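You operate a simulated robot arm through the tools that you are given. There is no shell and no other tool.

You are at the controls of a simulated robot arm. One attempt, no reset.

TASK
Put things in order on the top of the sideboard. At the end: the black pepper mill stands where the bolt wedge stood; the yellow battery from the top of the sideboard stands where the black pepper mill stood; the beige cedar block is on the small blue box; the bolt wedge from the top of the sideboard stands on top of the blue tub (marked "RICE"); whatever was shut is shut again. Leave all else as you found it, and nothing knocked over.

The check looks at the end state, three seconds after you hand in, the way a careful person would. Anything else that was tipped, shoved, dropped, spilled or broken makes it a failure.

THE ROBOT
A 6-joint arm with a two-finger parallel gripper, fixed in place. Base frame: the origin is at the foot of the arm, x ahead of it, y to its left, z up; the work surface is at about z = 0.9. Lengths are in m, angles in degrees, forces in N, time in s.
With the tool pointing down near the work surface it reaches from about 0.36 to 0.76 m from the base axis. Its first joint turns from -66.0 to 66.0 degrees. Payload 2.45 kg.
The TCP is the grasp point between the finger pads, 0.024 m short of the fingertips. In the tool frame z runs along the fingers and y along their closing line. The gripper opens to 0.068 m. The fingers are 0.017 m wide and 0.01 m thick; the gripper's body (0.04 by 0.07 m) begins 0.041 m behind the TCP.
Orientation is told as [roll, pitch, yaw] about the base's x, y, z axes, in that order, counted from this pose: with the fingers straight down and closing along the base's y, the tool's x points along the base's -x, its y along +y and its z along -z.

THE INTERFACE
- The arm moves only by the tool play_rows. Its argument "steps" is text: rows parted by semicolons, each of 7 numbers parted by spaces: the gripper command, from -1 (fully open) to 1 (shut), values between in proportion, then the shift along the base's x, y, z in m, then the turn, a rotation vector about the base's x, y, z in degrees. In form: hand x y z rx ry rz; .... A call has 1 to 20 rows; each row is the pose to reach, as a shift and turn from the pose commanded when the call began. Each row takes 0.2 s and may step no farther than 0.05 m and 8.6 degrees from the row before; otherwise, or with a gripper value out of range, the whole call is refused. Where a pose cannot be reached the arm comes as near as it can. A force on the tool above 40 N (or 10 N above the force at the start of the call, whichever is more), or a blocked arm, ends the call early, and 0.2 s more pass. Each finger travels about 0.108 m/s and halts on what it meets, pressing with about 31 N; the grip force reading is that of the motor and also rises with nothing between the fingers. The clock runs only during rows and for 0.2 s after the last one: add rows that repeat a pose to give the fingers time. It gives the time, the measured TCP pose, the force on the tool (base axes), the opening and the grip force at its end, in the units of the frame above (readings bear some noise), with the torque about the TCP (base axes, N m) and any sound that the robot's microphone picked up, and new pictures: "pictures" is both (left out), scene, wrist or none.
- Cameras (640 x 400 px; columns grow to the right, rows downward): "scene" is fixed at [0.1684, 0.4167, 1.4683]; the picture's right is [-0.64, -0.77, 0.00], its down [-0.44, 0.37, -0.82] and it looks along [0.63, -0.52, -0.58] (base axes); focal length 317 px, centre (320, 200). "wrist" rides on the gripper at [0.084, 0.011, -0.075] in the tool frame; the picture's right is [-0.13, 0.99, 0.00], its down [-0.60, -0.08, -0.79] and it looks along [-0.79, -0.10, 0.61] (tool axes); focal length 251 px, centre (320, 200). There is no depth. A picture from a camera that has moved, and an enlarged one, comes with that camera's place and axes in the base frame and with its lens. The place of the scene camera against the robot may be out by one fixed shift of up to 0.018 m in any direction.
- close_up(camera, box): a new picture of the part [left, top, right, bottom] of that camera's present view, enlarged. No time passes.
- finish_job(): hands the job in; it is judged then, once.

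Nothing tells you positions but the pictures and the camera data. Unless the task says otherwise, let go and move clear before handing in.

The tools are called after ">>>" as a command line: name --argument value ..., lists and objects as JSON in quotes. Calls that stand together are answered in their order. play_rows: Moves the arm, as the interface text tells. Its arguments: {"type":"object","properties":{"steps":{"type":"string"},"pictures":{"type":"string","enum":["both","scene","wrist","none"]}},"required":["steps"]} The other tools are called the same way: close_up (camera, box) takes an enlarged picture of a part of a camera's view; finish_job () hands the job in.

At the start:

```text
clock: 0.0
tcp_pos: [0.4075, -0.1666, 1.2635]
orientation: [0.1, -0.1, 0.0]
force: [0.6, -0.8, -0.1]
torque: [0.03, -0.01, -0.01]
grip_width: 0.0679
grip_force: 0.0
```

scene: 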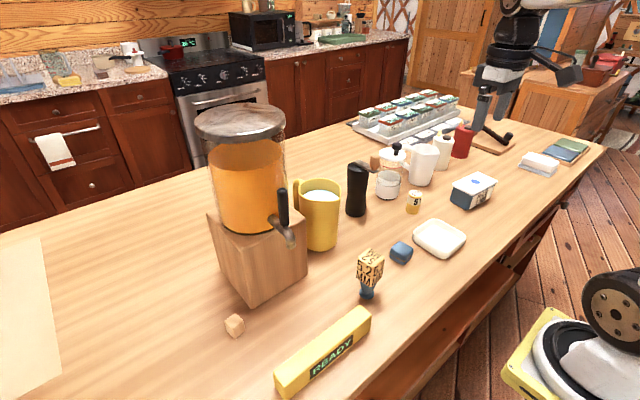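
wrist: 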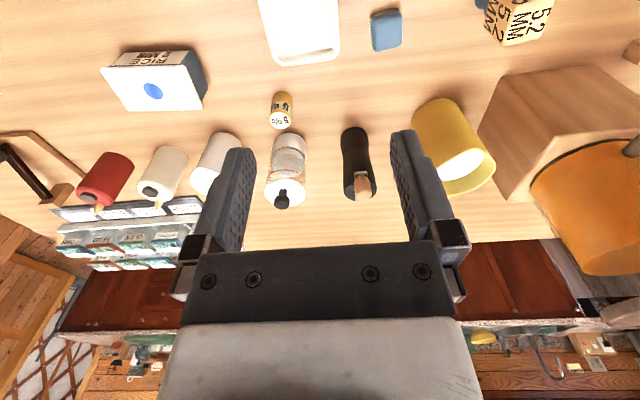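

I see a sideboard with a drink dispenser, a yellow mug, a black pepper mill, a small battery, a blue tub, a blue small box, a "52 MM" object and a beige block. I'll take close-ups first to identify each one before moving.

>>> close_up --camera "scene" --box '[320, 130, 520, 310]'

>>> close_up --camera "scene" --box '[200, 230, 440, 400]'

>>> close_up --camera "scene" --box '[340, 80, 620, 240]'

>>> close_up --camera "wrist" --box '[60, 0, 380, 220]'

>>> close_up --camera "wrist" --box '[320, 0, 640, 220]'

```text
2.22 times, centred on (420, 220) of scene
camera zoom: at [0.1684, 0.4167, 1.4683], right [-0.64, -0.77, 0.0], down [-0.44, 0.37, -0.82], along [0.63, -0.52, -0.58], focal length 705 px, centre (98, 156)
```

zoom: 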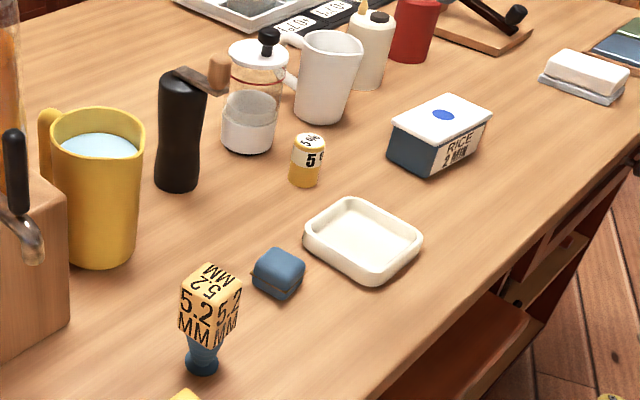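

```text
2.35 times, centred on (320, 315) of scene
camera zoom: at [0.1684, 0.4167, 1.4683], right [-0.64, -0.77, 0.0], down [-0.44, 0.37, -0.82], along [0.63, -0.52, -0.58], focal length 746 px, centre (320, -71)
```

zoom: 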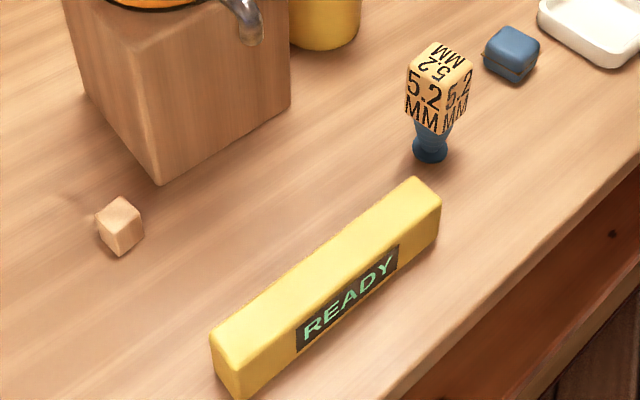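

```text
2.29 times, centred on (480, 160) of scene
camera zoom: at [0.1684, 0.4167, 1.4683], right [-0.64, -0.77, 0.0], down [-0.44, 0.37, -0.82], along [0.63, -0.52, -0.58], focal length 725 px, centre (-46, 291)
```

zoom: 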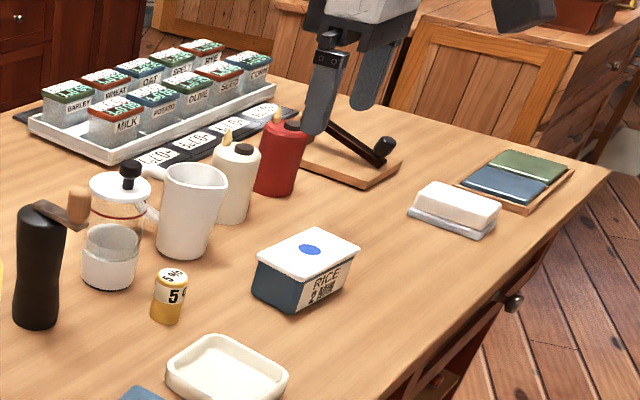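

```text
1.82 times, centred on (220, 110) of wrist
camera zoom: at [0.3234, -0.1572, 1.3385], right [0.13, 0.99, 0.0], down [0.6, -0.08, 0.79], along [0.79, -0.1, -0.61], focal length 457 px, centre (502, 364)
```

zoom: 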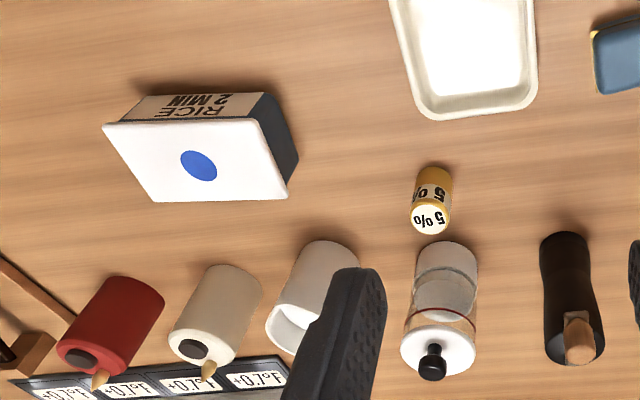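

```text
1.82 times, centred on (480, 110) of wrist
camera zoom: at [0.3234, -0.1572, 1.3385], right [0.13, 0.99, 0.0], down [0.6, -0.08, 0.79], along [0.79, -0.1, -0.61], focal length 457 px, centre (29, 364)
```

zoom: 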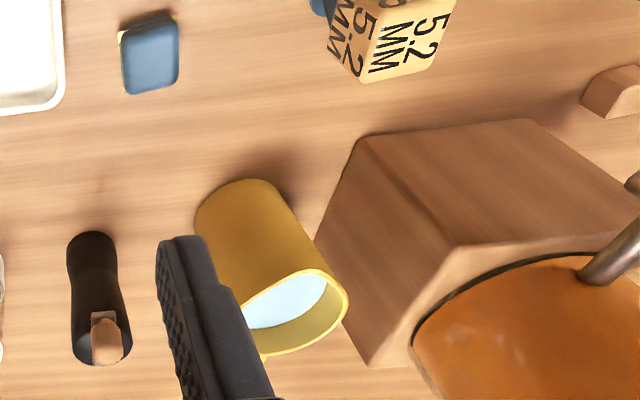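

The scene matches the task. The bolt wedge looks like the "5.2 MM" piece at about (0.45, 0.07), with the mill at (0.68, -0.13), the battery at (0.575, -0.255) and the cedar block at (0.56, 0.33). Next I'll move the wrist camera towards the wedge to measure it better.

>>> play_rows --steps "-1 -0.01 0.045 -0.01 0 0 0; -1 -0.02 0.09 -0.02 0 0 0; -1 -0.03 0.135 -0.03 0 0 0; -1 -0.04 0.18 -0.04 0 0 0; -1 -0.0475 0.2166 -0.05 0 0 0; -1 -0.0475 0.2166 -0.05 0 0 0"

```text
clock: 1.4
tcp_pos: [0.3702, 0.052, 1.2081]
orientation: [-0.1, 0.0, -0.1]
force: [0.7, 0.3, 0.0]
torque: [-0.02, 0.0, 0.01]
grip_width: 0.0681
grip_force: 0.0
out of reach, approached as far as the arm can: row 4, 5, 6
camera wrist: at [0.2853, 0.0635, 1.2852], right [0.13, 0.99, 0.0], down [0.6, -0.08, 0.79], along [0.79, -0.1, -0.61], focal length 251 px, centre (320, 200)
```

scene: 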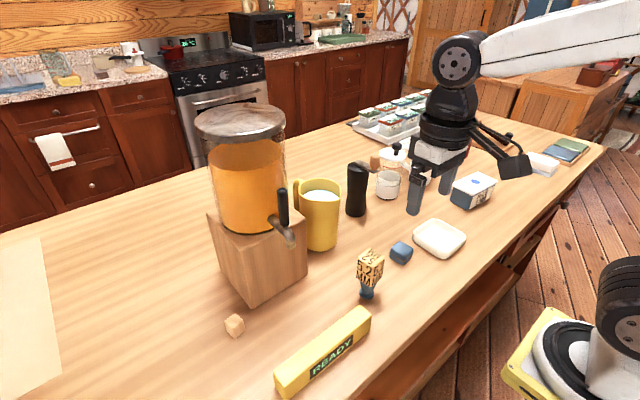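
wrist: 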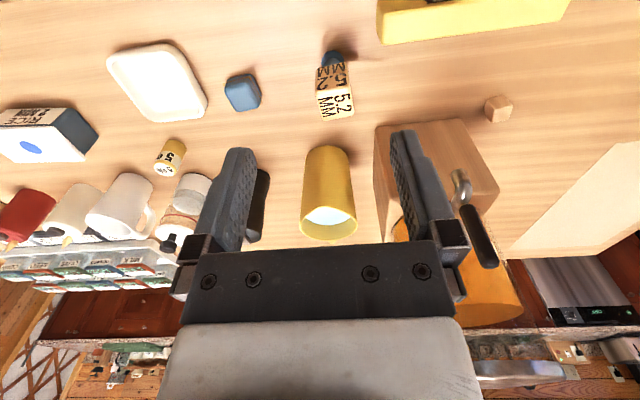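

The camera now sees the wedge, the blue box, the cedar block and the battery from the front. I'll enlarge parts of this view to measure them.

>>> close_up --camera "wrist" --box '[200, 20, 360, 130]'

>>> close_up --camera "wrist" --box '[440, 70, 560, 150]'

>>> close_up --camera "wrist" --box '[0, 60, 280, 260]'

>>> close_up --camera "scene" --box '[330, 230, 430, 310]'

>>> close_up --camera "scene" --box '[200, 180, 320, 350]'

```text
3.64 times, centred on (280, 75) of wrist
camera zoom: at [0.2853, 0.0635, 1.2852], right [0.13, 0.99, 0.0], down [0.6, -0.08, 0.79], along [0.79, -0.1, -0.61], focal length 914 px, centre (466, 654)
```

zoom: 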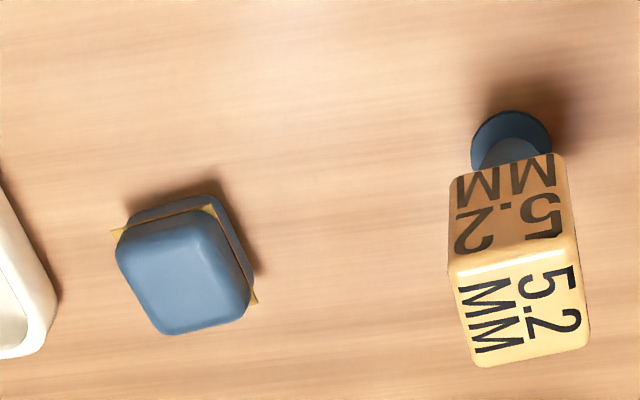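

```text
5.00 times, centred on (500, 110) of wrist
camera zoom: at [0.2853, 0.0635, 1.2852], right [0.13, 0.99, 0.0], down [0.6, -0.08, 0.79], along [0.79, -0.1, -0.61], focal length 1257 px, centre (-580, 650)
```

zoom: 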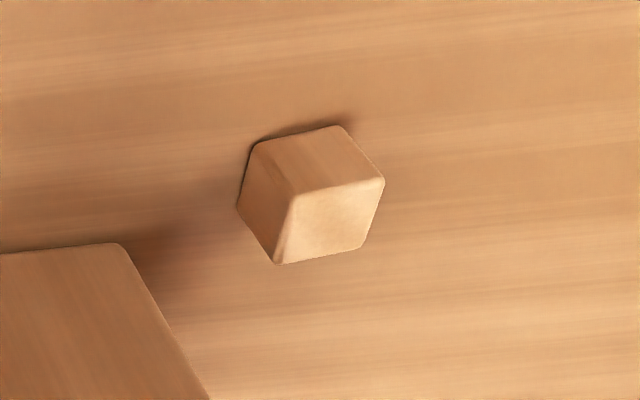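

```text
2.00 times, centred on (140, 160) of wrist
camera zoom: at [0.2853, 0.0635, 1.2852], right [0.13, 0.99, 0.0], down [0.6, -0.08, 0.79], along [0.79, -0.1, -0.61], focal length 503 px, centre (680, 280)
```

zoom: 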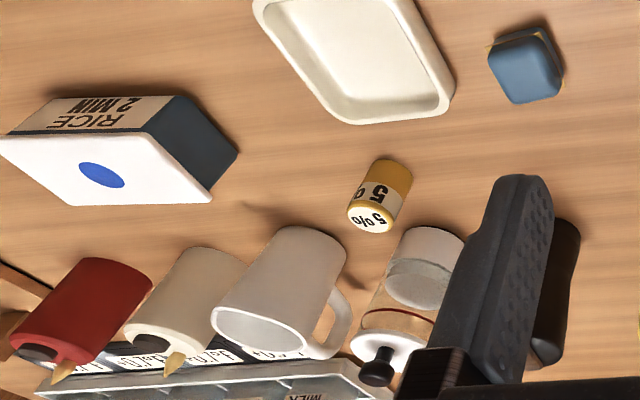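

```text
5.00 times, centred on (380, 270) of scene
camera zoom: at [0.1684, 0.4167, 1.4683], right [-0.64, -0.77, 0.0], down [-0.44, 0.37, -0.82], along [0.63, -0.52, -0.58], focal length 1586 px, centre (20, -150)
```

zoom: 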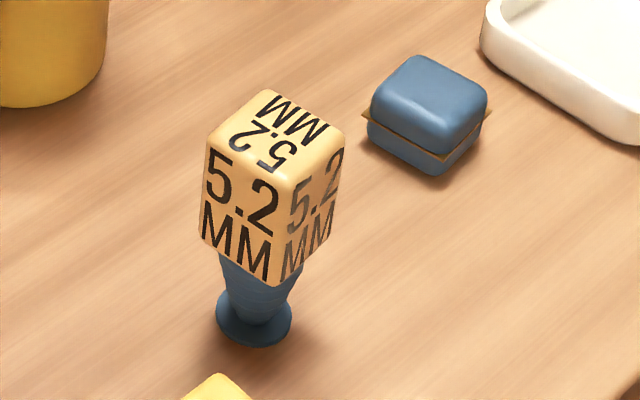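

```text
2.35 times, centred on (260, 265) of scene
camera zoom: at [0.1684, 0.4167, 1.4683], right [-0.64, -0.77, 0.0], down [-0.44, 0.37, -0.82], along [0.63, -0.52, -0.58], focal length 746 px, centre (461, 47)
```

zoom: 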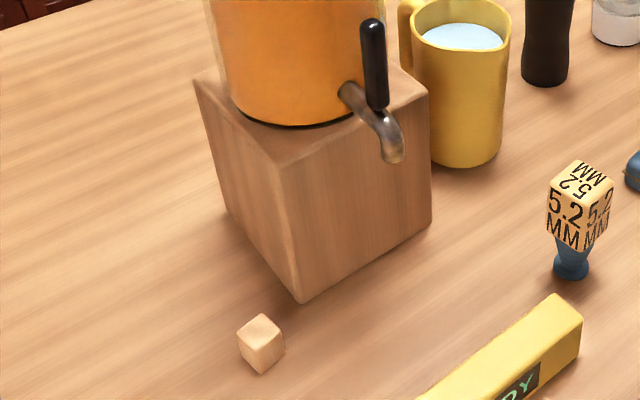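

The bolt wedge has a 4 cm square head, centred near (0.454, 0.060) with its top at z≈1.013 and a yaw of about 5°. I'll go above it and check the alignment.

>>> play_rows --steps "-1 0.03 0.003 -0.03 0 0 2; -1 0.06 0.006 -0.06 0 0 4; -1 0.0945 0.010 -0.0935 0 0 5; -1 0.0945 0.010 -0.0935 0 0 5"

```text
clock: 2.4
tcp_pos: [0.4638, 0.0598, 1.1186]
orientation: [0.0, -0.1, 5.0]
force: [-0.3, 0.3, 0.3]
torque: [-0.05, 0.02, -0.01]
grip_width: 0.0682
grip_force: 0.0
camera wrist: at [0.3799, 0.0633, 1.1947], right [0.04, 1.0, 0.0], down [0.61, -0.03, 0.79], along [0.79, -0.03, -0.61], focal length 251 px, centre (320, 200)
```

scene: 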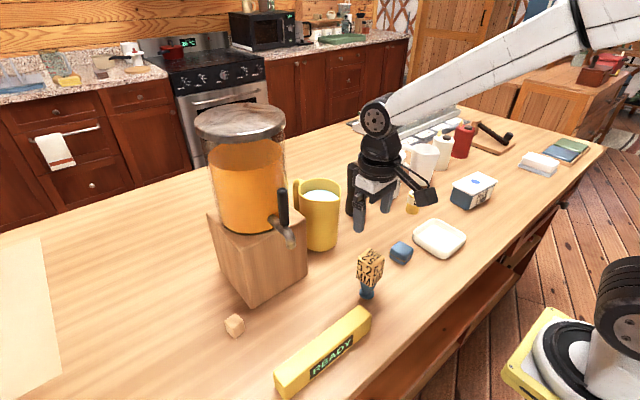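
wrist: 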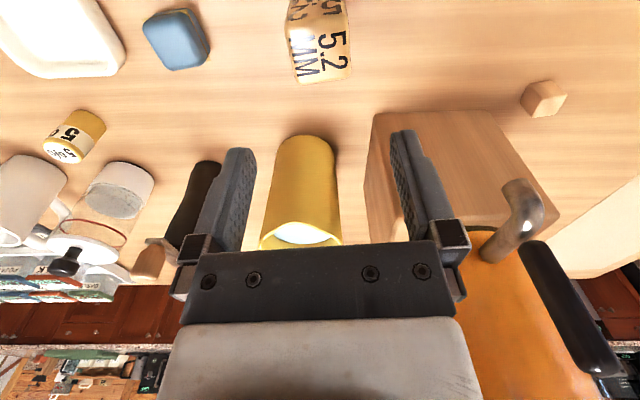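

The gripper is above and slightly past the wedge. I'll enlarge to refine the head's position.

>>> close_up --camera "wrist" --box '[260, 0, 380, 100]'

>>> close_up --camera "wrist" --box '[100, 0, 240, 100]'

>>> close_up --camera "wrist" --box '[490, 60, 610, 140]'

```text
4.00 times, centred on (320, 50) of wrist
camera zoom: at [0.3799, 0.0633, 1.1947], right [0.04, 1.0, 0.0], down [0.61, -0.03, 0.79], along [0.79, -0.03, -0.61], focal length 1006 px, centre (320, 800)
```

zoom: 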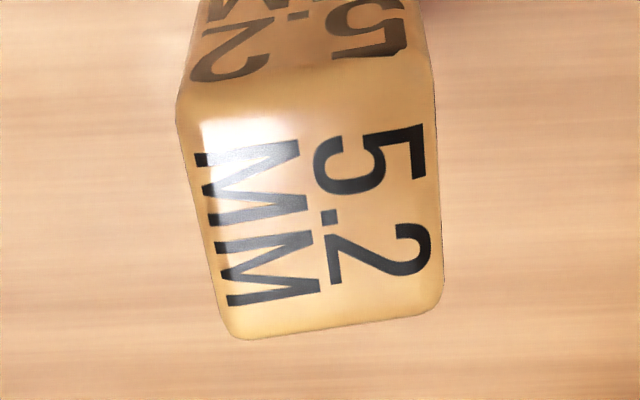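

```text
4.00 times, centred on (170, 50) of wrist
camera zoom: at [0.3799, 0.0633, 1.1947], right [0.04, 1.0, 0.0], down [0.61, -0.03, 0.79], along [0.79, -0.03, -0.61], focal length 1006 px, centre (920, 800)
```

zoom: 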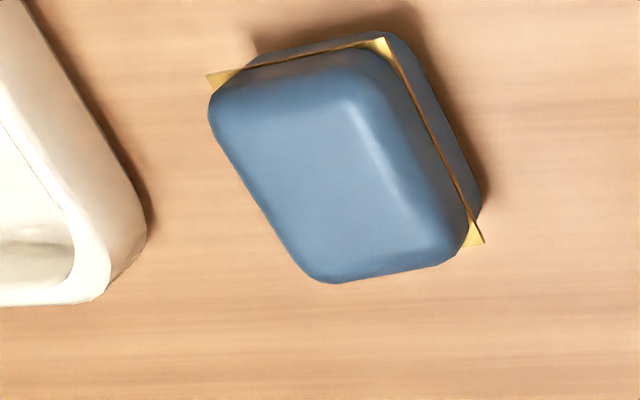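

```text
5.00 times, centred on (550, 100) of wrist
camera zoom: at [0.3799, 0.0633, 1.1947], right [0.04, 1.0, 0.0], down [0.61, -0.03, 0.79], along [0.79, -0.03, -0.61], focal length 1257 px, centre (-830, 700)
```

zoom: 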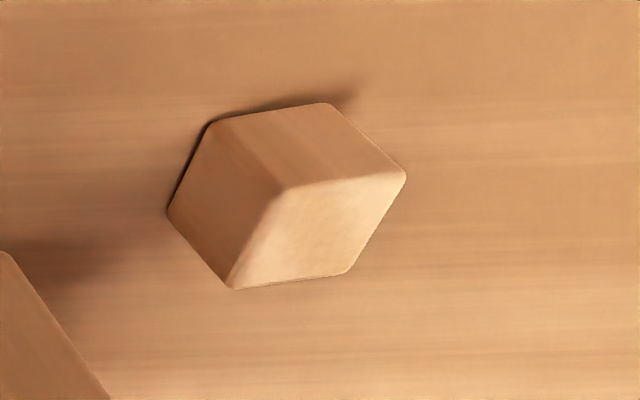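

The head is centred at about (0.453, 0.060) and is 4 cm wide. I'll descend around it with the fingers open, then check before closing.

>>> play_rows --steps "-1 -0.011 0 -0.035 0 0 0; -1 -0.011 0 -0.07 0 0 0; -1 -0.011 0 -0.1 0 0 0; -1 -0.011 0 -0.12 0 0 0; -1 -0.011 0 -0.134 0 0 0; -1 -0.011 0 -0.134 0 0 0"

```text
clock: 3.8
tcp_pos: [0.4515, 0.0599, 0.9849]
orientation: [0.0, 0.0, 5.0]
force: [0.2, -0.1, -0.2]
torque: [0.02, 0.0, -0.01]
grip_width: 0.068
grip_force: 0.0
camera wrist: at [0.3664, 0.0641, 1.0595], right [0.04, 1.0, 0.0], down [0.61, -0.03, 0.79], along [0.79, -0.03, -0.61], focal length 251 px, centre (320, 200)
```

scene: 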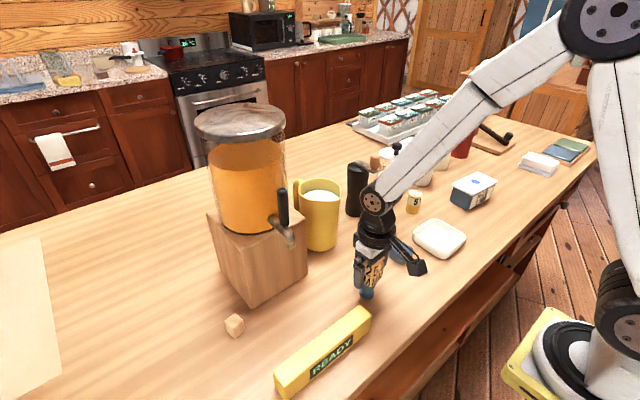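
wrist: 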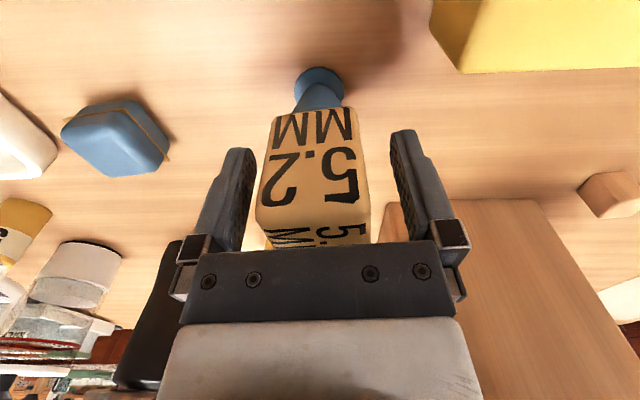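

The head sits centred between the fingers. I'll close the gripper.

>>> play_rows --steps "1 0 0 0 0 0 0; 1 0 0 0 0 0 0; 1 0 0 0 0 0 0" --pictures "wrist"

```text
clock: 4.6
tcp_pos: [0.4501, 0.0615, 0.9828]
orientation: [0.1, 0.0, 5.0]
force: [0.6, 0.1, 0.0]
torque: [-0.03, 0.01, 0.0]
grip_width: 0.0418
grip_force: 31.5
camera wrist: at [0.3664, 0.0642, 1.0597], right [0.04, 1.0, 0.0], down [0.61, -0.03, 0.79], along [0.79, -0.03, -0.61], focal length 251 px, centre (320, 200)
```

wrist: 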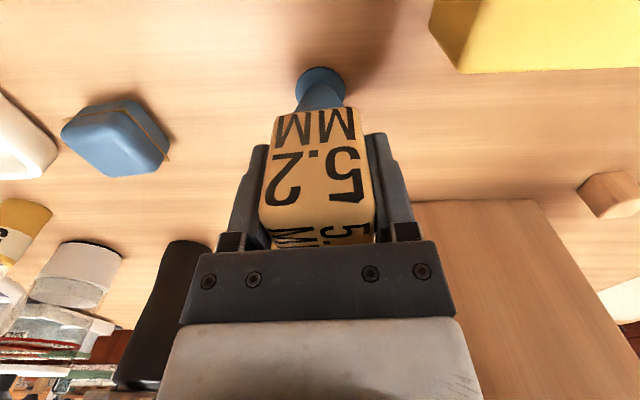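

The grip is secure at 0.042 m. Next I'll lift the wedge and carry it over near the RICE tub.

>>> play_rows --steps "1 0 0 0.03 0 0 0; 1 0 0 0.07 0 0 0; 1 0 0 0.11 0 0 0; 1 0 0 0.14 0 0 0; 1 0.002 -0.04 0.14 0 0 0; 1 0.004 -0.085 0.14 0 0 0; 1 0.006 -0.13 0.14 0 0 0; 1 0.008 -0.175 0.14 0 0 0; 1 0.01 -0.22 0.14 0 0 0; 1 0.012 -0.265 0.14 0 0 0; 1 0.014 -0.31 0.14 0 0 0; 1 0.016 -0.355 0.14 0 0 0; 1 0.018 -0.40 0.14 0 0 0; 1 0.0185 -0.445 0.14 0 0 0; 1 0.0185 -0.475 0.14 0 0 0; 1 0.0185 -0.495 0.14 0 0 0; 1 0.0185 -0.495 0.14 0 0 0"

```text
clock: 8.2
tcp_pos: [0.4714, -0.4323, 1.1227]
orientation: [0.0, 0.0, 5.1]
force: [-0.4, 0.7, -2.9]
torque: [0.0, 0.01, -0.01]
grip_width: 0.0419
grip_force: 30.8
camera wrist: at [0.386, -0.4285, 1.198], right [0.04, 1.0, 0.0], down [0.61, -0.03, 0.79], along [0.79, -0.03, -0.61], focal length 251 px, centre (320, 200)
```

scene: 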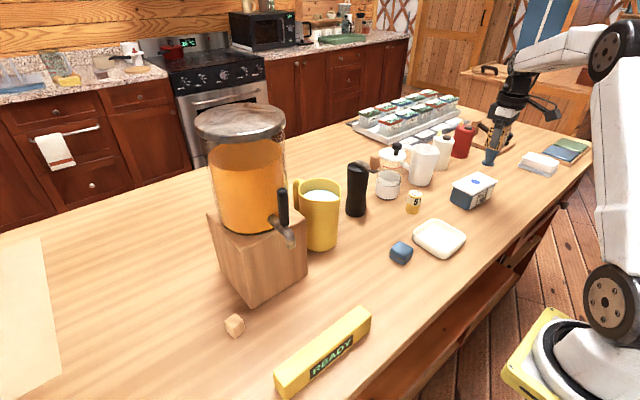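
wrist: 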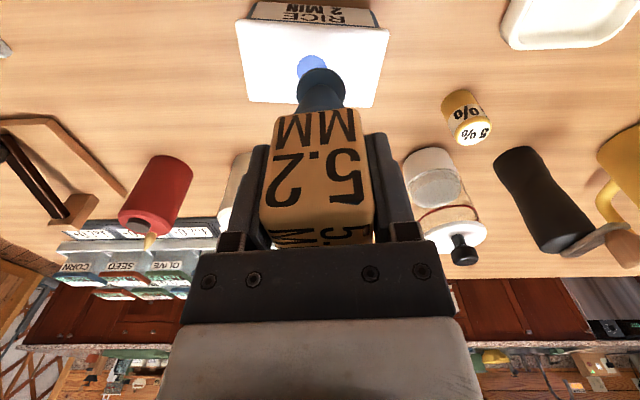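

The lid centre is at about (0.495, -0.4415), with its top near z≈0.96. I'll move over it and lower part-way.

>>> play_rows --steps "1 0.012 -0.005 -0.01 0 0 0; 1 0.025 -0.0093 -0.02 0 0 0; 1 0.025 -0.0093 -0.04 0 0 0; 1 0.025 -0.0093 -0.06 0 0 0; 1 0.025 -0.0093 -0.06 0 0 0"

>>> close_up --camera "scene" --box '[420, 110, 560, 220]'

>>> close_up --camera "wrist" --box '[220, 0, 420, 120]'

```text
clock: 9.4
tcp_pos: [0.4964, -0.4431, 1.0632]
orientation: [-0.1, 0.1, 4.9]
force: [-0.2, 0.6, -1.0]
torque: [0.0, 0.02, 0.01]
grip_width: 0.0418
grip_force: 30.3
camera wrist: at [0.4113, -0.4394, 1.139], right [0.04, 1.0, 0.0], down [0.61, -0.03, 0.79], along [0.79, -0.03, -0.61], focal length 251 px, centre (320, 200)
```

scene: 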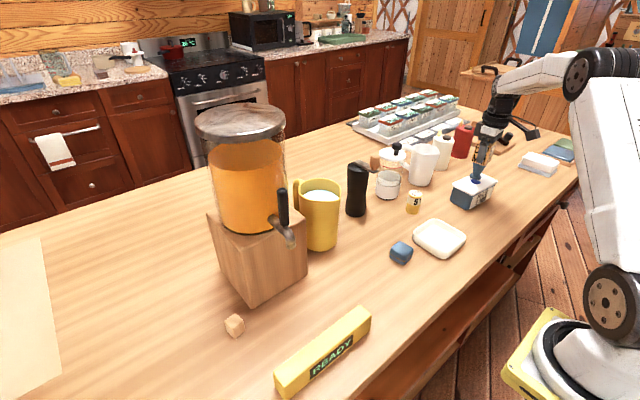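
wrist: 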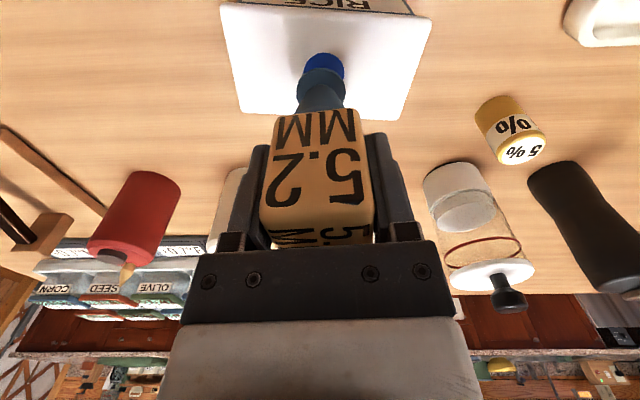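

```text
3.64 times, centred on (490, 165) of scene
camera zoom: at [0.1684, 0.4167, 1.4683], right [-0.64, -0.77, 0.0], down [-0.44, 0.37, -0.82], along [0.63, -0.52, -0.58], focal length 1154 px, centre (-298, 327)
```

zoom: 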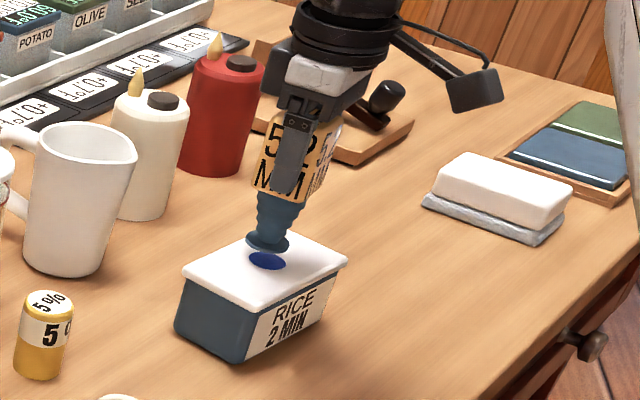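

```text
3.20 times, centred on (320, 60) of wrist
camera zoom: at [0.4113, -0.4394, 1.139], right [0.04, 1.0, 0.0], down [0.61, -0.03, 0.79], along [0.79, -0.03, -0.61], focal length 805 px, centre (320, 648)
```

zoom: 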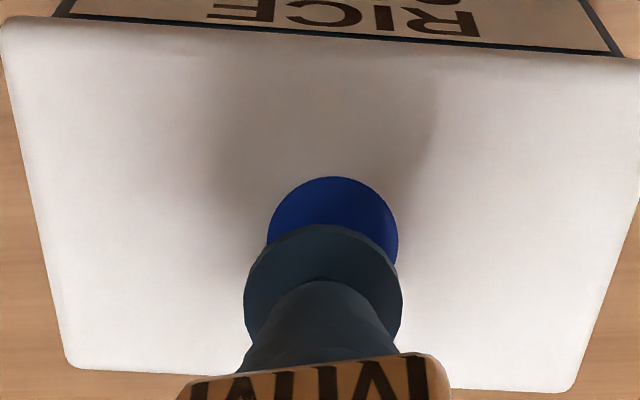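

The foot is about 16 mm above the lid and a few millimetres off the dot. I'll correct that and lower gently.

>>> play_rows --steps "1 -0.003 0.002 -0.005 0 0 0; 1 -0.003 0.002 -0.010 0 0 0; 1 -0.003 0.002 -0.013 0 0 0; 1 -0.003 0.002 -0.013 0 0 0" --pictures "none"

>>> close_up --camera "wrist" --box '[220, 0, 420, 120]'

>>> close_up --camera "scene" --box '[440, 150, 520, 215]'

```text
clock: 10.4
tcp_pos: [0.4918, -0.4419, 1.0506]
orientation: [0.0, 0.0, 5.0]
force: [-0.2, -0.6, -3.0]
torque: [0.01, 0.06, 0.02]
grip_width: 0.0419
grip_force: 31.4
```

```text
3.20 times, centred on (320, 60) of wrist
camera zoom: at [0.4077, -0.4376, 1.1264], right [0.04, 1.0, 0.0], down [0.61, -0.03, 0.79], along [0.79, -0.03, -0.61], focal length 805 px, centre (320, 648)
```

zoom: 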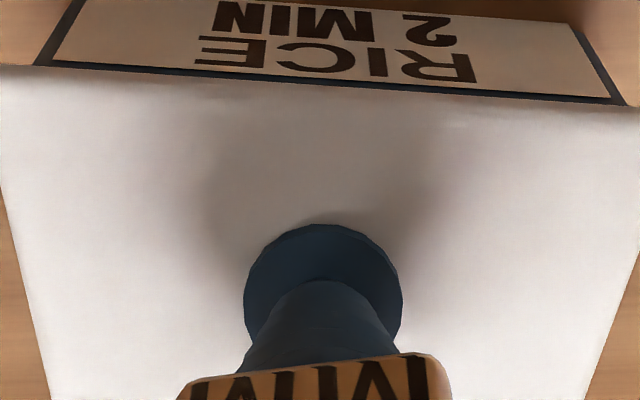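

```text
6.15 times, centred on (480, 182) of scene
camera zoom: at [0.1684, 0.4167, 1.4683], right [-0.64, -0.77, 0.0], down [-0.44, 0.37, -0.82], along [0.63, -0.52, -0.58], focal length 1952 px, centre (-665, 308)
```

zoom: 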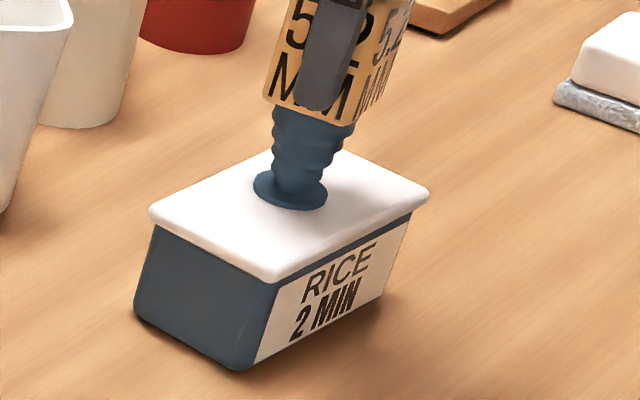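

The foot is nearly on the lid and fully covers the dot, so I'll lower in 2 mm increments and watch the force.

>>> play_rows --steps "1 0 0 -0.002 0 0 0; 1 0 0 -0.002 0 0 0" --pictures "none"

```text
clock: 11.0
tcp_pos: [0.4926, -0.4399, 1.0492]
orientation: [-0.2, 0.0, 4.9]
force: [-4.0, 3.0, 10.2]
torque: [0.33, 0.27, 0.03]
grip_width: 0.0417
grip_force: 30.8
```

There's contact, with the force z at +10 N. I'll back off 1 mm to relieve the pressing before letting go.

>>> play_rows --steps "1 0 0 0.001 0 0 0; 1 0 0 0.001 0 0 0" --pictures "none"

```text
clock: 11.6
tcp_pos: [0.4924, -0.4414, 1.0494]
orientation: [0.0, 0.1, 5.0]
force: [-2.5, 1.2, 5.8]
torque: [0.06, 0.2, -0.03]
grip_width: 0.0419
grip_force: 31.1
```

>>> play_rows --steps "1 0 0 0.0008 0 0 0; 1 0 0 0.0008 0 0 0" --pictures "both"

>>> close_up --camera "scene" --box '[440, 150, 520, 215]'

```text
clock: 12.2
tcp_pos: [0.4938, -0.4406, 1.0504]
orientation: [0.2, -0.1, 4.9]
force: [0.7, -1.5, -0.8]
torque: [-0.13, -0.07, -0.03]
grip_width: 0.0415
grip_force: 31.0
camera wrist: at [0.4079, -0.4373, 1.1256], right [0.04, 1.0, 0.0], down [0.61, -0.03, 0.79], along [0.79, -0.03, -0.61], focal length 251 px, centre (320, 200)
```

scene: 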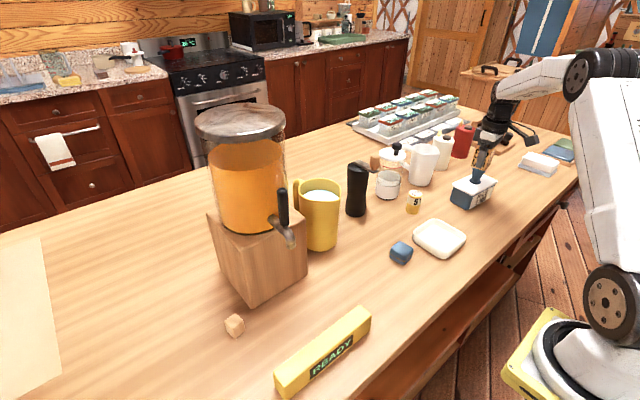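
wrist: 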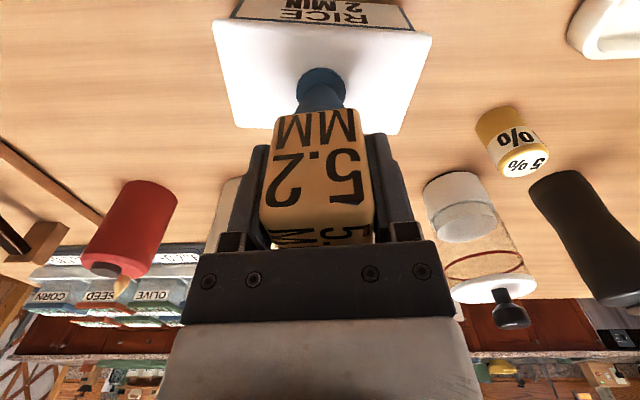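

```text
6.15 times, centred on (480, 182) of scene
camera zoom: at [0.1684, 0.4167, 1.4683], right [-0.64, -0.77, 0.0], down [-0.44, 0.37, -0.82], along [0.63, -0.52, -0.58], focal length 1952 px, centre (-665, 308)
```

zoom: 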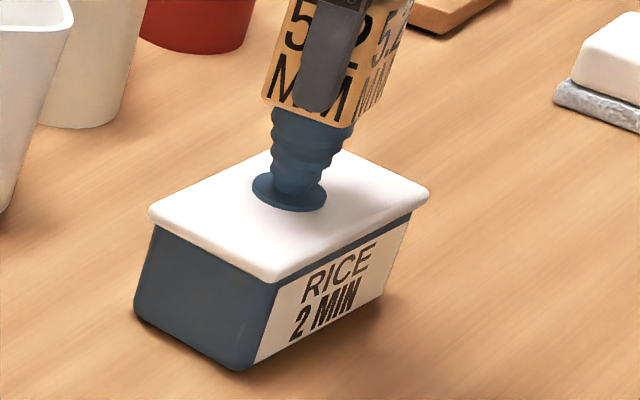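

The wedge now rests on the lid with almost no residual force. I'll open the gripper without moving the arm.

>>> play_rows --steps "-0.35 0 0 0 0 0 0; -0.5 0 0 0 0 0 0; -1 0 0 0 0 0 0; -1 0 0 0 0 0 0"

```text
clock: 13.2
tcp_pos: [0.4916, -0.4407, 1.0503]
orientation: [0.0, 0.0, 5.0]
force: [0.2, 1.0, 0.9]
torque: [-0.03, 0.03, 0.01]
grip_width: 0.0679
grip_force: 0.0
camera wrist: at [0.4078, -0.4375, 1.1263], right [0.04, 1.0, 0.0], down [0.61, -0.03, 0.79], along [0.79, -0.03, -0.61], focal length 251 px, centre (320, 200)
```

scene: 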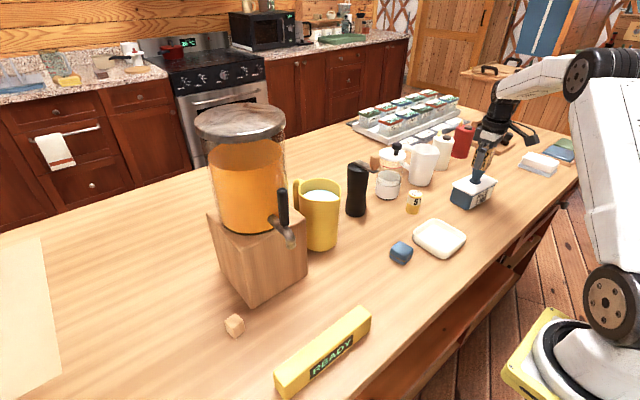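
wrist: 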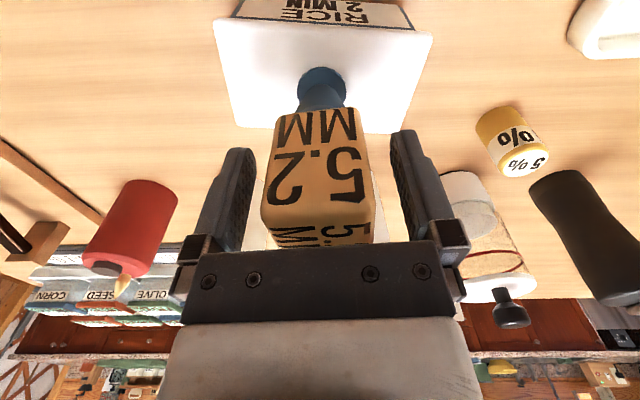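

The wedge stands upright on the tub. I'll rise clear and move to look at the pepper mill.

>>> play_rows --steps "-1 0 0 0.03 0 0 0; -1 0 0 0.07 0 0 0; -1 0 0 0.11 0 0 0; -1 0 0 0.15 0 0 0; -1 0.004 0.045 0.15 0 0 -1; -1 0.008 0.09 0.15 0 0 -2; -1 0.012 0.135 0.15 0 0 -3; -1 0.016 0.18 0.15 0 0 -4; -1 0.02 0.225 0.15 0 0 -5; -1 0.024 0.27 0.15 0 0 -5; -1 0.028 0.30 0.15 0 0 -5; -1 0.028 0.30 0.15 0 0 -5"

>>> close_up --camera "wrist" --box '[230, 60, 430, 200]'

>>> close_up --camera "scene" --box '[440, 130, 520, 215]'

>>> close_up --camera "scene" --box '[325, 130, 445, 230]'

```text
clock: 15.8
tcp_pos: [0.5209, -0.1391, 1.1997]
orientation: [-0.1, 0.0, 0.0]
force: [0.0, 0.4, 0.0]
torque: [0.0, 0.05, 0.01]
grip_width: 0.068
grip_force: 0.0
camera wrist: at [0.4374, -0.1281, 1.2761], right [0.13, 0.99, 0.0], down [0.6, -0.08, 0.79], along [0.79, -0.1, -0.61], focal length 251 px, centre (320, 200)
```

scene: 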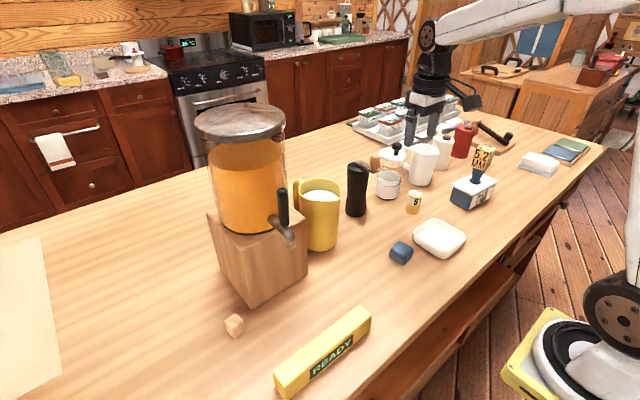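
wrist: 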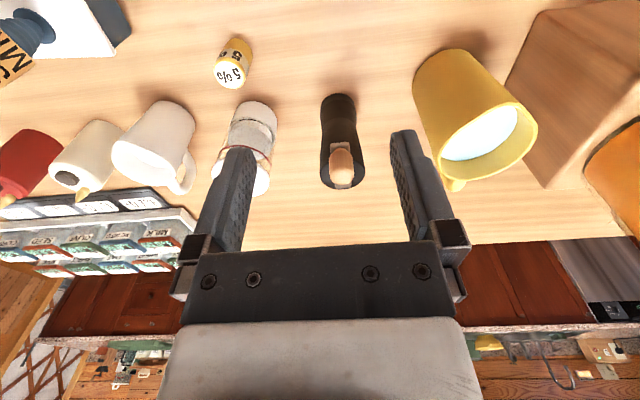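

```text
2.86 times, centred on (330, 130) of wrist
camera zoom: at [0.4374, -0.1281, 1.2761], right [0.13, 0.99, 0.0], down [0.6, -0.08, 0.79], along [0.79, -0.1, -0.61], focal length 718 px, centre (291, 400)
```

zoom: 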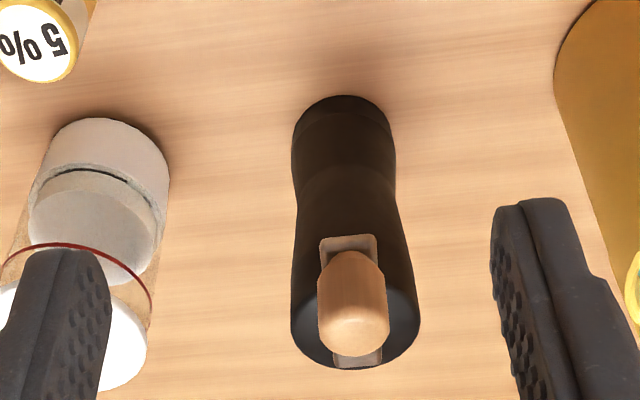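

```text
4.71 times, centred on (480, 172) of scene
camera zoom: at [0.1684, 0.4167, 1.4683], right [-0.64, -0.77, 0.0], down [-0.44, 0.37, -0.82], along [0.63, -0.52, -0.58], focal length 1493 px, centre (-433, 329)
```

zoom: 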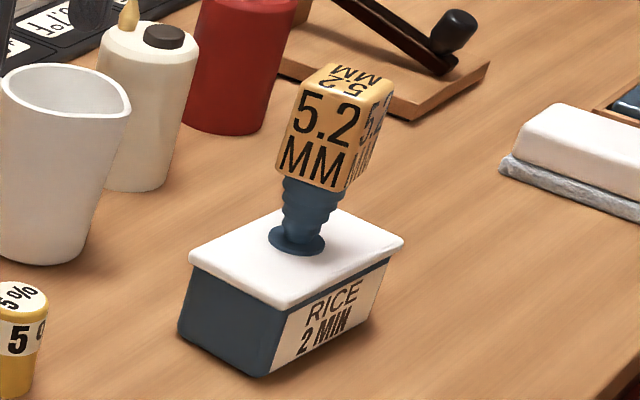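

```text
4.00 times, centred on (385, 180) of scene
camera zoom: at [0.1684, 0.4167, 1.4683], right [-0.64, -0.77, 0.0], down [-0.44, 0.37, -0.82], along [0.63, -0.52, -0.58], focal length 1269 px, centre (60, 280)
```

zoom: 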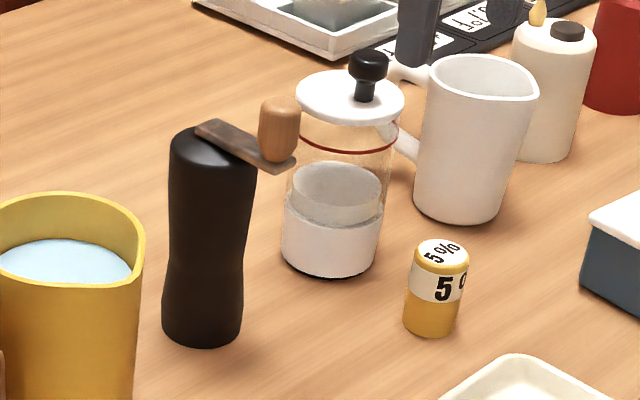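

The wedge stands well on the tub. The mill's axis is near (0.676, -0.1295) with its top at about z=1.045, and a crank with an upright knob points towards -x. I'll lean the gripper by 18° so its body clears the knob, then go above the mill.

>>> play_rows --steps "-1 0.035 0.002 0 0 6 0; -1 0.07 0.005 0 0 12 0; -1 0.11 0.0075 -0.01 0 18 0; -1 0.14 0.0095 -0.025 0 18 0; -1 0.159 0.0095 -0.04 0 18 0; -1 0.159 0.0095 -0.04 0 18 0"

>>> close_up --camera "wrist" --box '[230, 0, 430, 200]'

>>> close_up --camera "scene" --box '[300, 90, 460, 230]'

```text
clock: 17.2
tcp_pos: [0.6792, -0.1326, 1.1583]
orientation: [0.0, 18.2, 0.0]
force: [0.7, 0.0, 0.3]
torque: [0.01, -0.01, -0.02]
grip_width: 0.068
grip_force: 0.1
camera wrist: at [0.6226, -0.1205, 1.2562], right [0.12, 0.99, -0.04], down [0.82, -0.08, 0.57], along [0.56, -0.1, -0.82], focal length 251 px, centre (320, 200)
```

scene: 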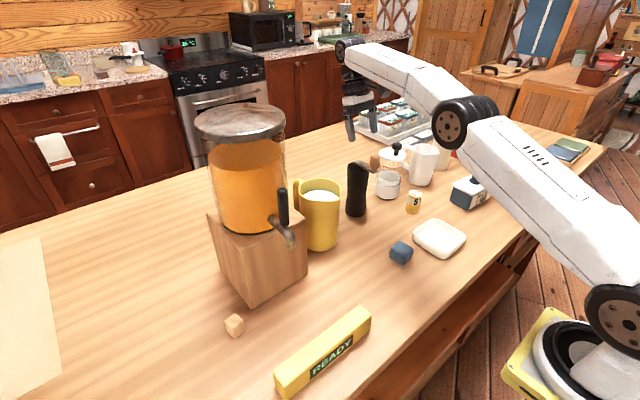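
wrist: 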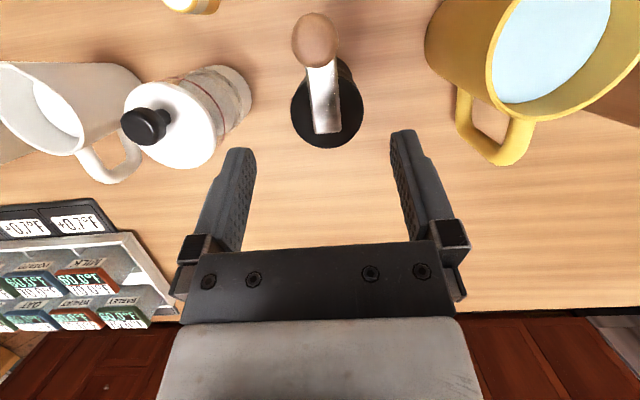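

```text
2.00 times, centred on (330, 100) of wrist
camera zoom: at [0.6226, -0.1205, 1.2562], right [0.12, 0.99, -0.04], down [0.82, -0.08, 0.57], along [0.56, -0.1, -0.82], focal length 503 px, centre (300, 400)
```

zoom: 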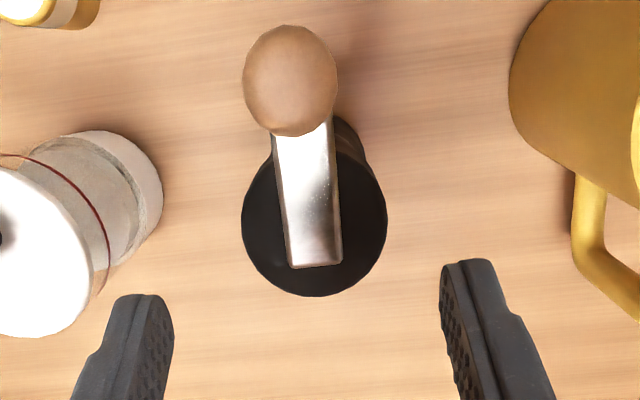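

```text
2.86 times, centred on (380, 160) of scene
camera zoom: at [0.1684, 0.4167, 1.4683], right [-0.64, -0.77, 0.0], down [-0.44, 0.37, -0.82], along [0.63, -0.52, -0.58], focal length 906 px, centre (149, 314)
```

zoom: 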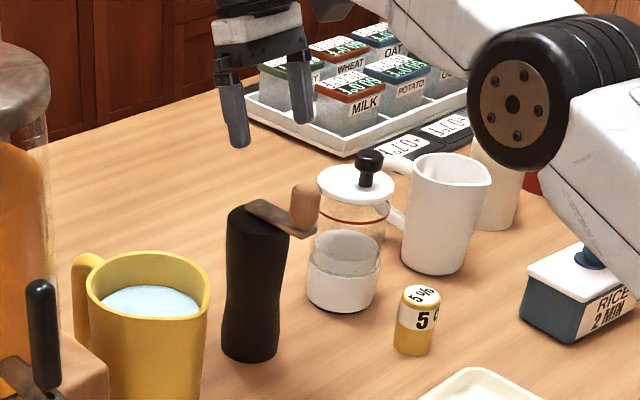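

I've re-triangulated the mill: the body top is at about 1.05, the crank plate about 1.06, the knob top about 1.10, and the axis near (0.679, -0.130). I'll descend part-way and check the finger clearance.

>>> play_rows --steps "-1 0 0.0015 -0.03 0 0 0; -1 0 0.0015 -0.06 0 0 0; -1 0 0.0015 -0.07 0 0 0; -1 0 0.0015 -0.07 0 0 0"

>>> close_up --camera "wrist" --box '[220, 0, 420, 200]'

>>> close_up --camera "scene" --box '[310, 110, 430, 220]'

```text
clock: 18.2
tcp_pos: [0.6795, -0.1318, 1.0902]
orientation: [0.0, 18.0, 0.0]
force: [-0.7, 0.7, -1.2]
torque: [0.0, -0.03, -0.01]
grip_width: 0.0682
grip_force: 0.1
camera wrist: at [0.6229, -0.1207, 1.1875], right [0.12, 0.99, -0.04], down [0.82, -0.08, 0.57], along [0.56, -0.1, -0.82], focal length 251 px, centre (320, 200)
```

scene: 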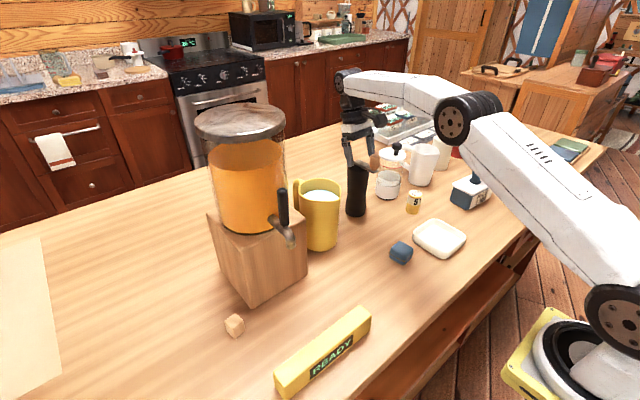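
wrist: 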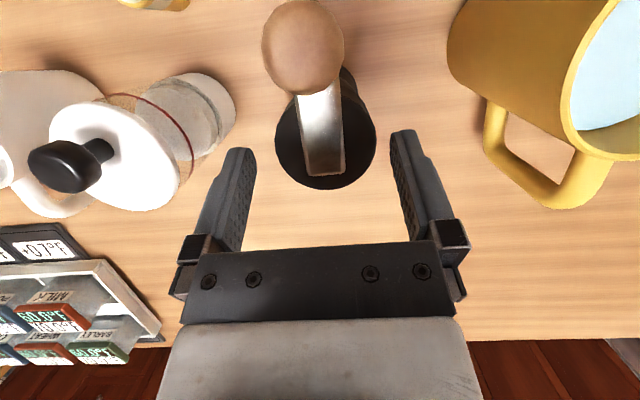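

```text
2.00 times, centred on (320, 100) of wrist
camera zoom: at [0.6229, -0.1207, 1.1875], right [0.12, 0.99, -0.04], down [0.82, -0.08, 0.57], along [0.56, -0.1, -0.82], focal length 503 px, centre (320, 400)
```

zoom: 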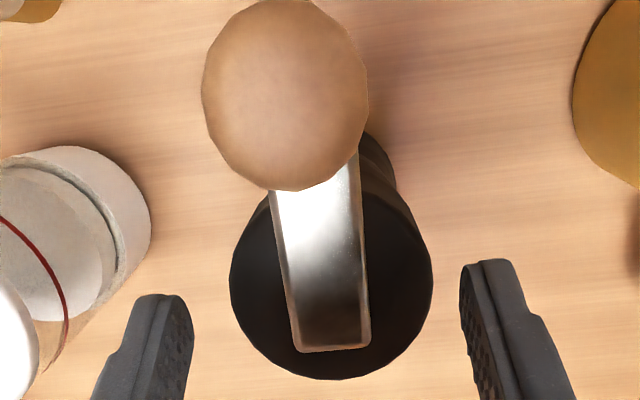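

```text
3.64 times, centred on (370, 165) of scene
camera zoom: at [0.1684, 0.4167, 1.4683], right [-0.64, -0.77, 0.0], down [-0.44, 0.37, -0.82], along [0.63, -0.52, -0.58], focal length 1154 px, centre (138, 327)
```

zoom: 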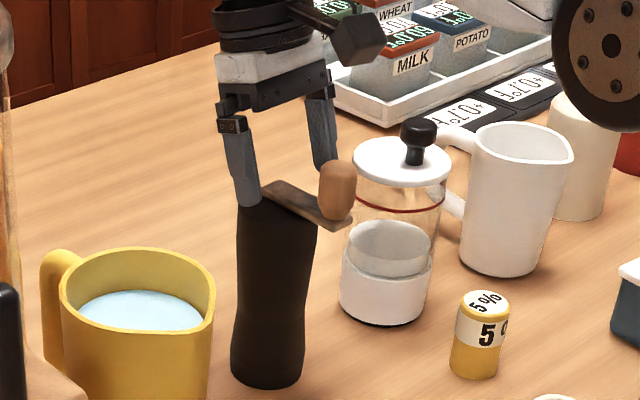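

The fingers straddle the mill with about 5 mm on each side after a 2 mm y correction, and the knob clears the body and camera. I'll descend to grasp height.

>>> play_rows --steps "-1 0.0005 0.002 -0.005 0 0 0; -1 0.0005 0.002 -0.02 0 0 0; -1 0.0005 0.002 -0.035 0 0 0; -1 0.0005 0.002 -0.05 0 0 0; -1 0.0005 0.002 -0.06 0 0 0; -1 0.0005 0.002 -0.06 0 0 0"

>>> close_up --camera "wrist" --box '[180, 0, 460, 260]'

>>> close_up --camera "scene" --box '[310, 110, 430, 220]'

```text
clock: 19.6
tcp_pos: [0.6793, -0.1276, 1.0294]
orientation: [0.1, 17.9, 0.1]
force: [-0.6, 0.4, 0.1]
torque: [-0.03, 0.04, 0.01]
grip_width: 0.068
grip_force: 0.1
camera wrist: at [0.6229, -0.1174, 1.1275], right [0.12, 0.99, -0.04], down [0.82, -0.08, 0.57], along [0.56, -0.1, -0.82], focal length 251 px, centre (320, 200)
```

scene: 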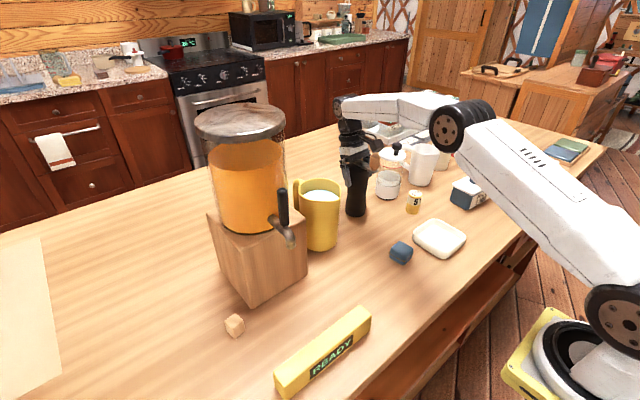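
wrist: 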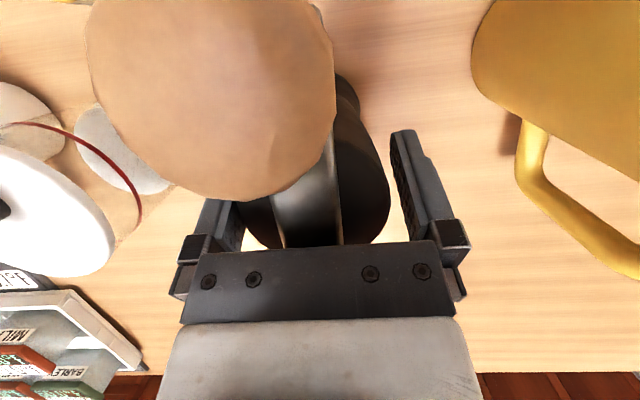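

```text
1.54 times, centred on (320, 130) of wrist
camera zoom: at [0.6229, -0.1174, 1.1275], right [0.12, 0.99, -0.04], down [0.82, -0.08, 0.57], along [0.56, -0.1, -0.82], focal length 387 px, centre (320, 308)
```

zoom: 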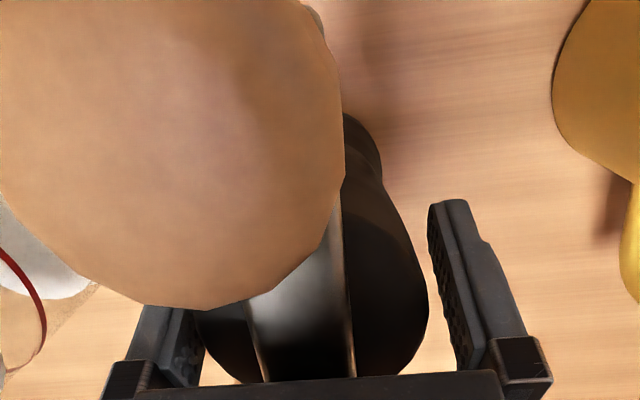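

```text
3.64 times, centred on (370, 165) of scene
camera zoom: at [0.1684, 0.4167, 1.4683], right [-0.64, -0.77, 0.0], down [-0.44, 0.37, -0.82], along [0.63, -0.52, -0.58], focal length 1154 px, centre (138, 327)
```

zoom: 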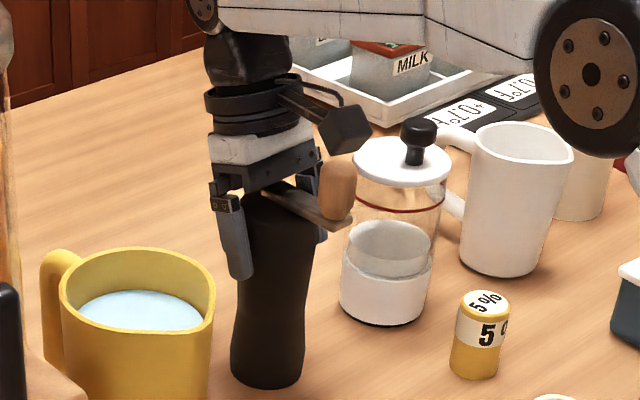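

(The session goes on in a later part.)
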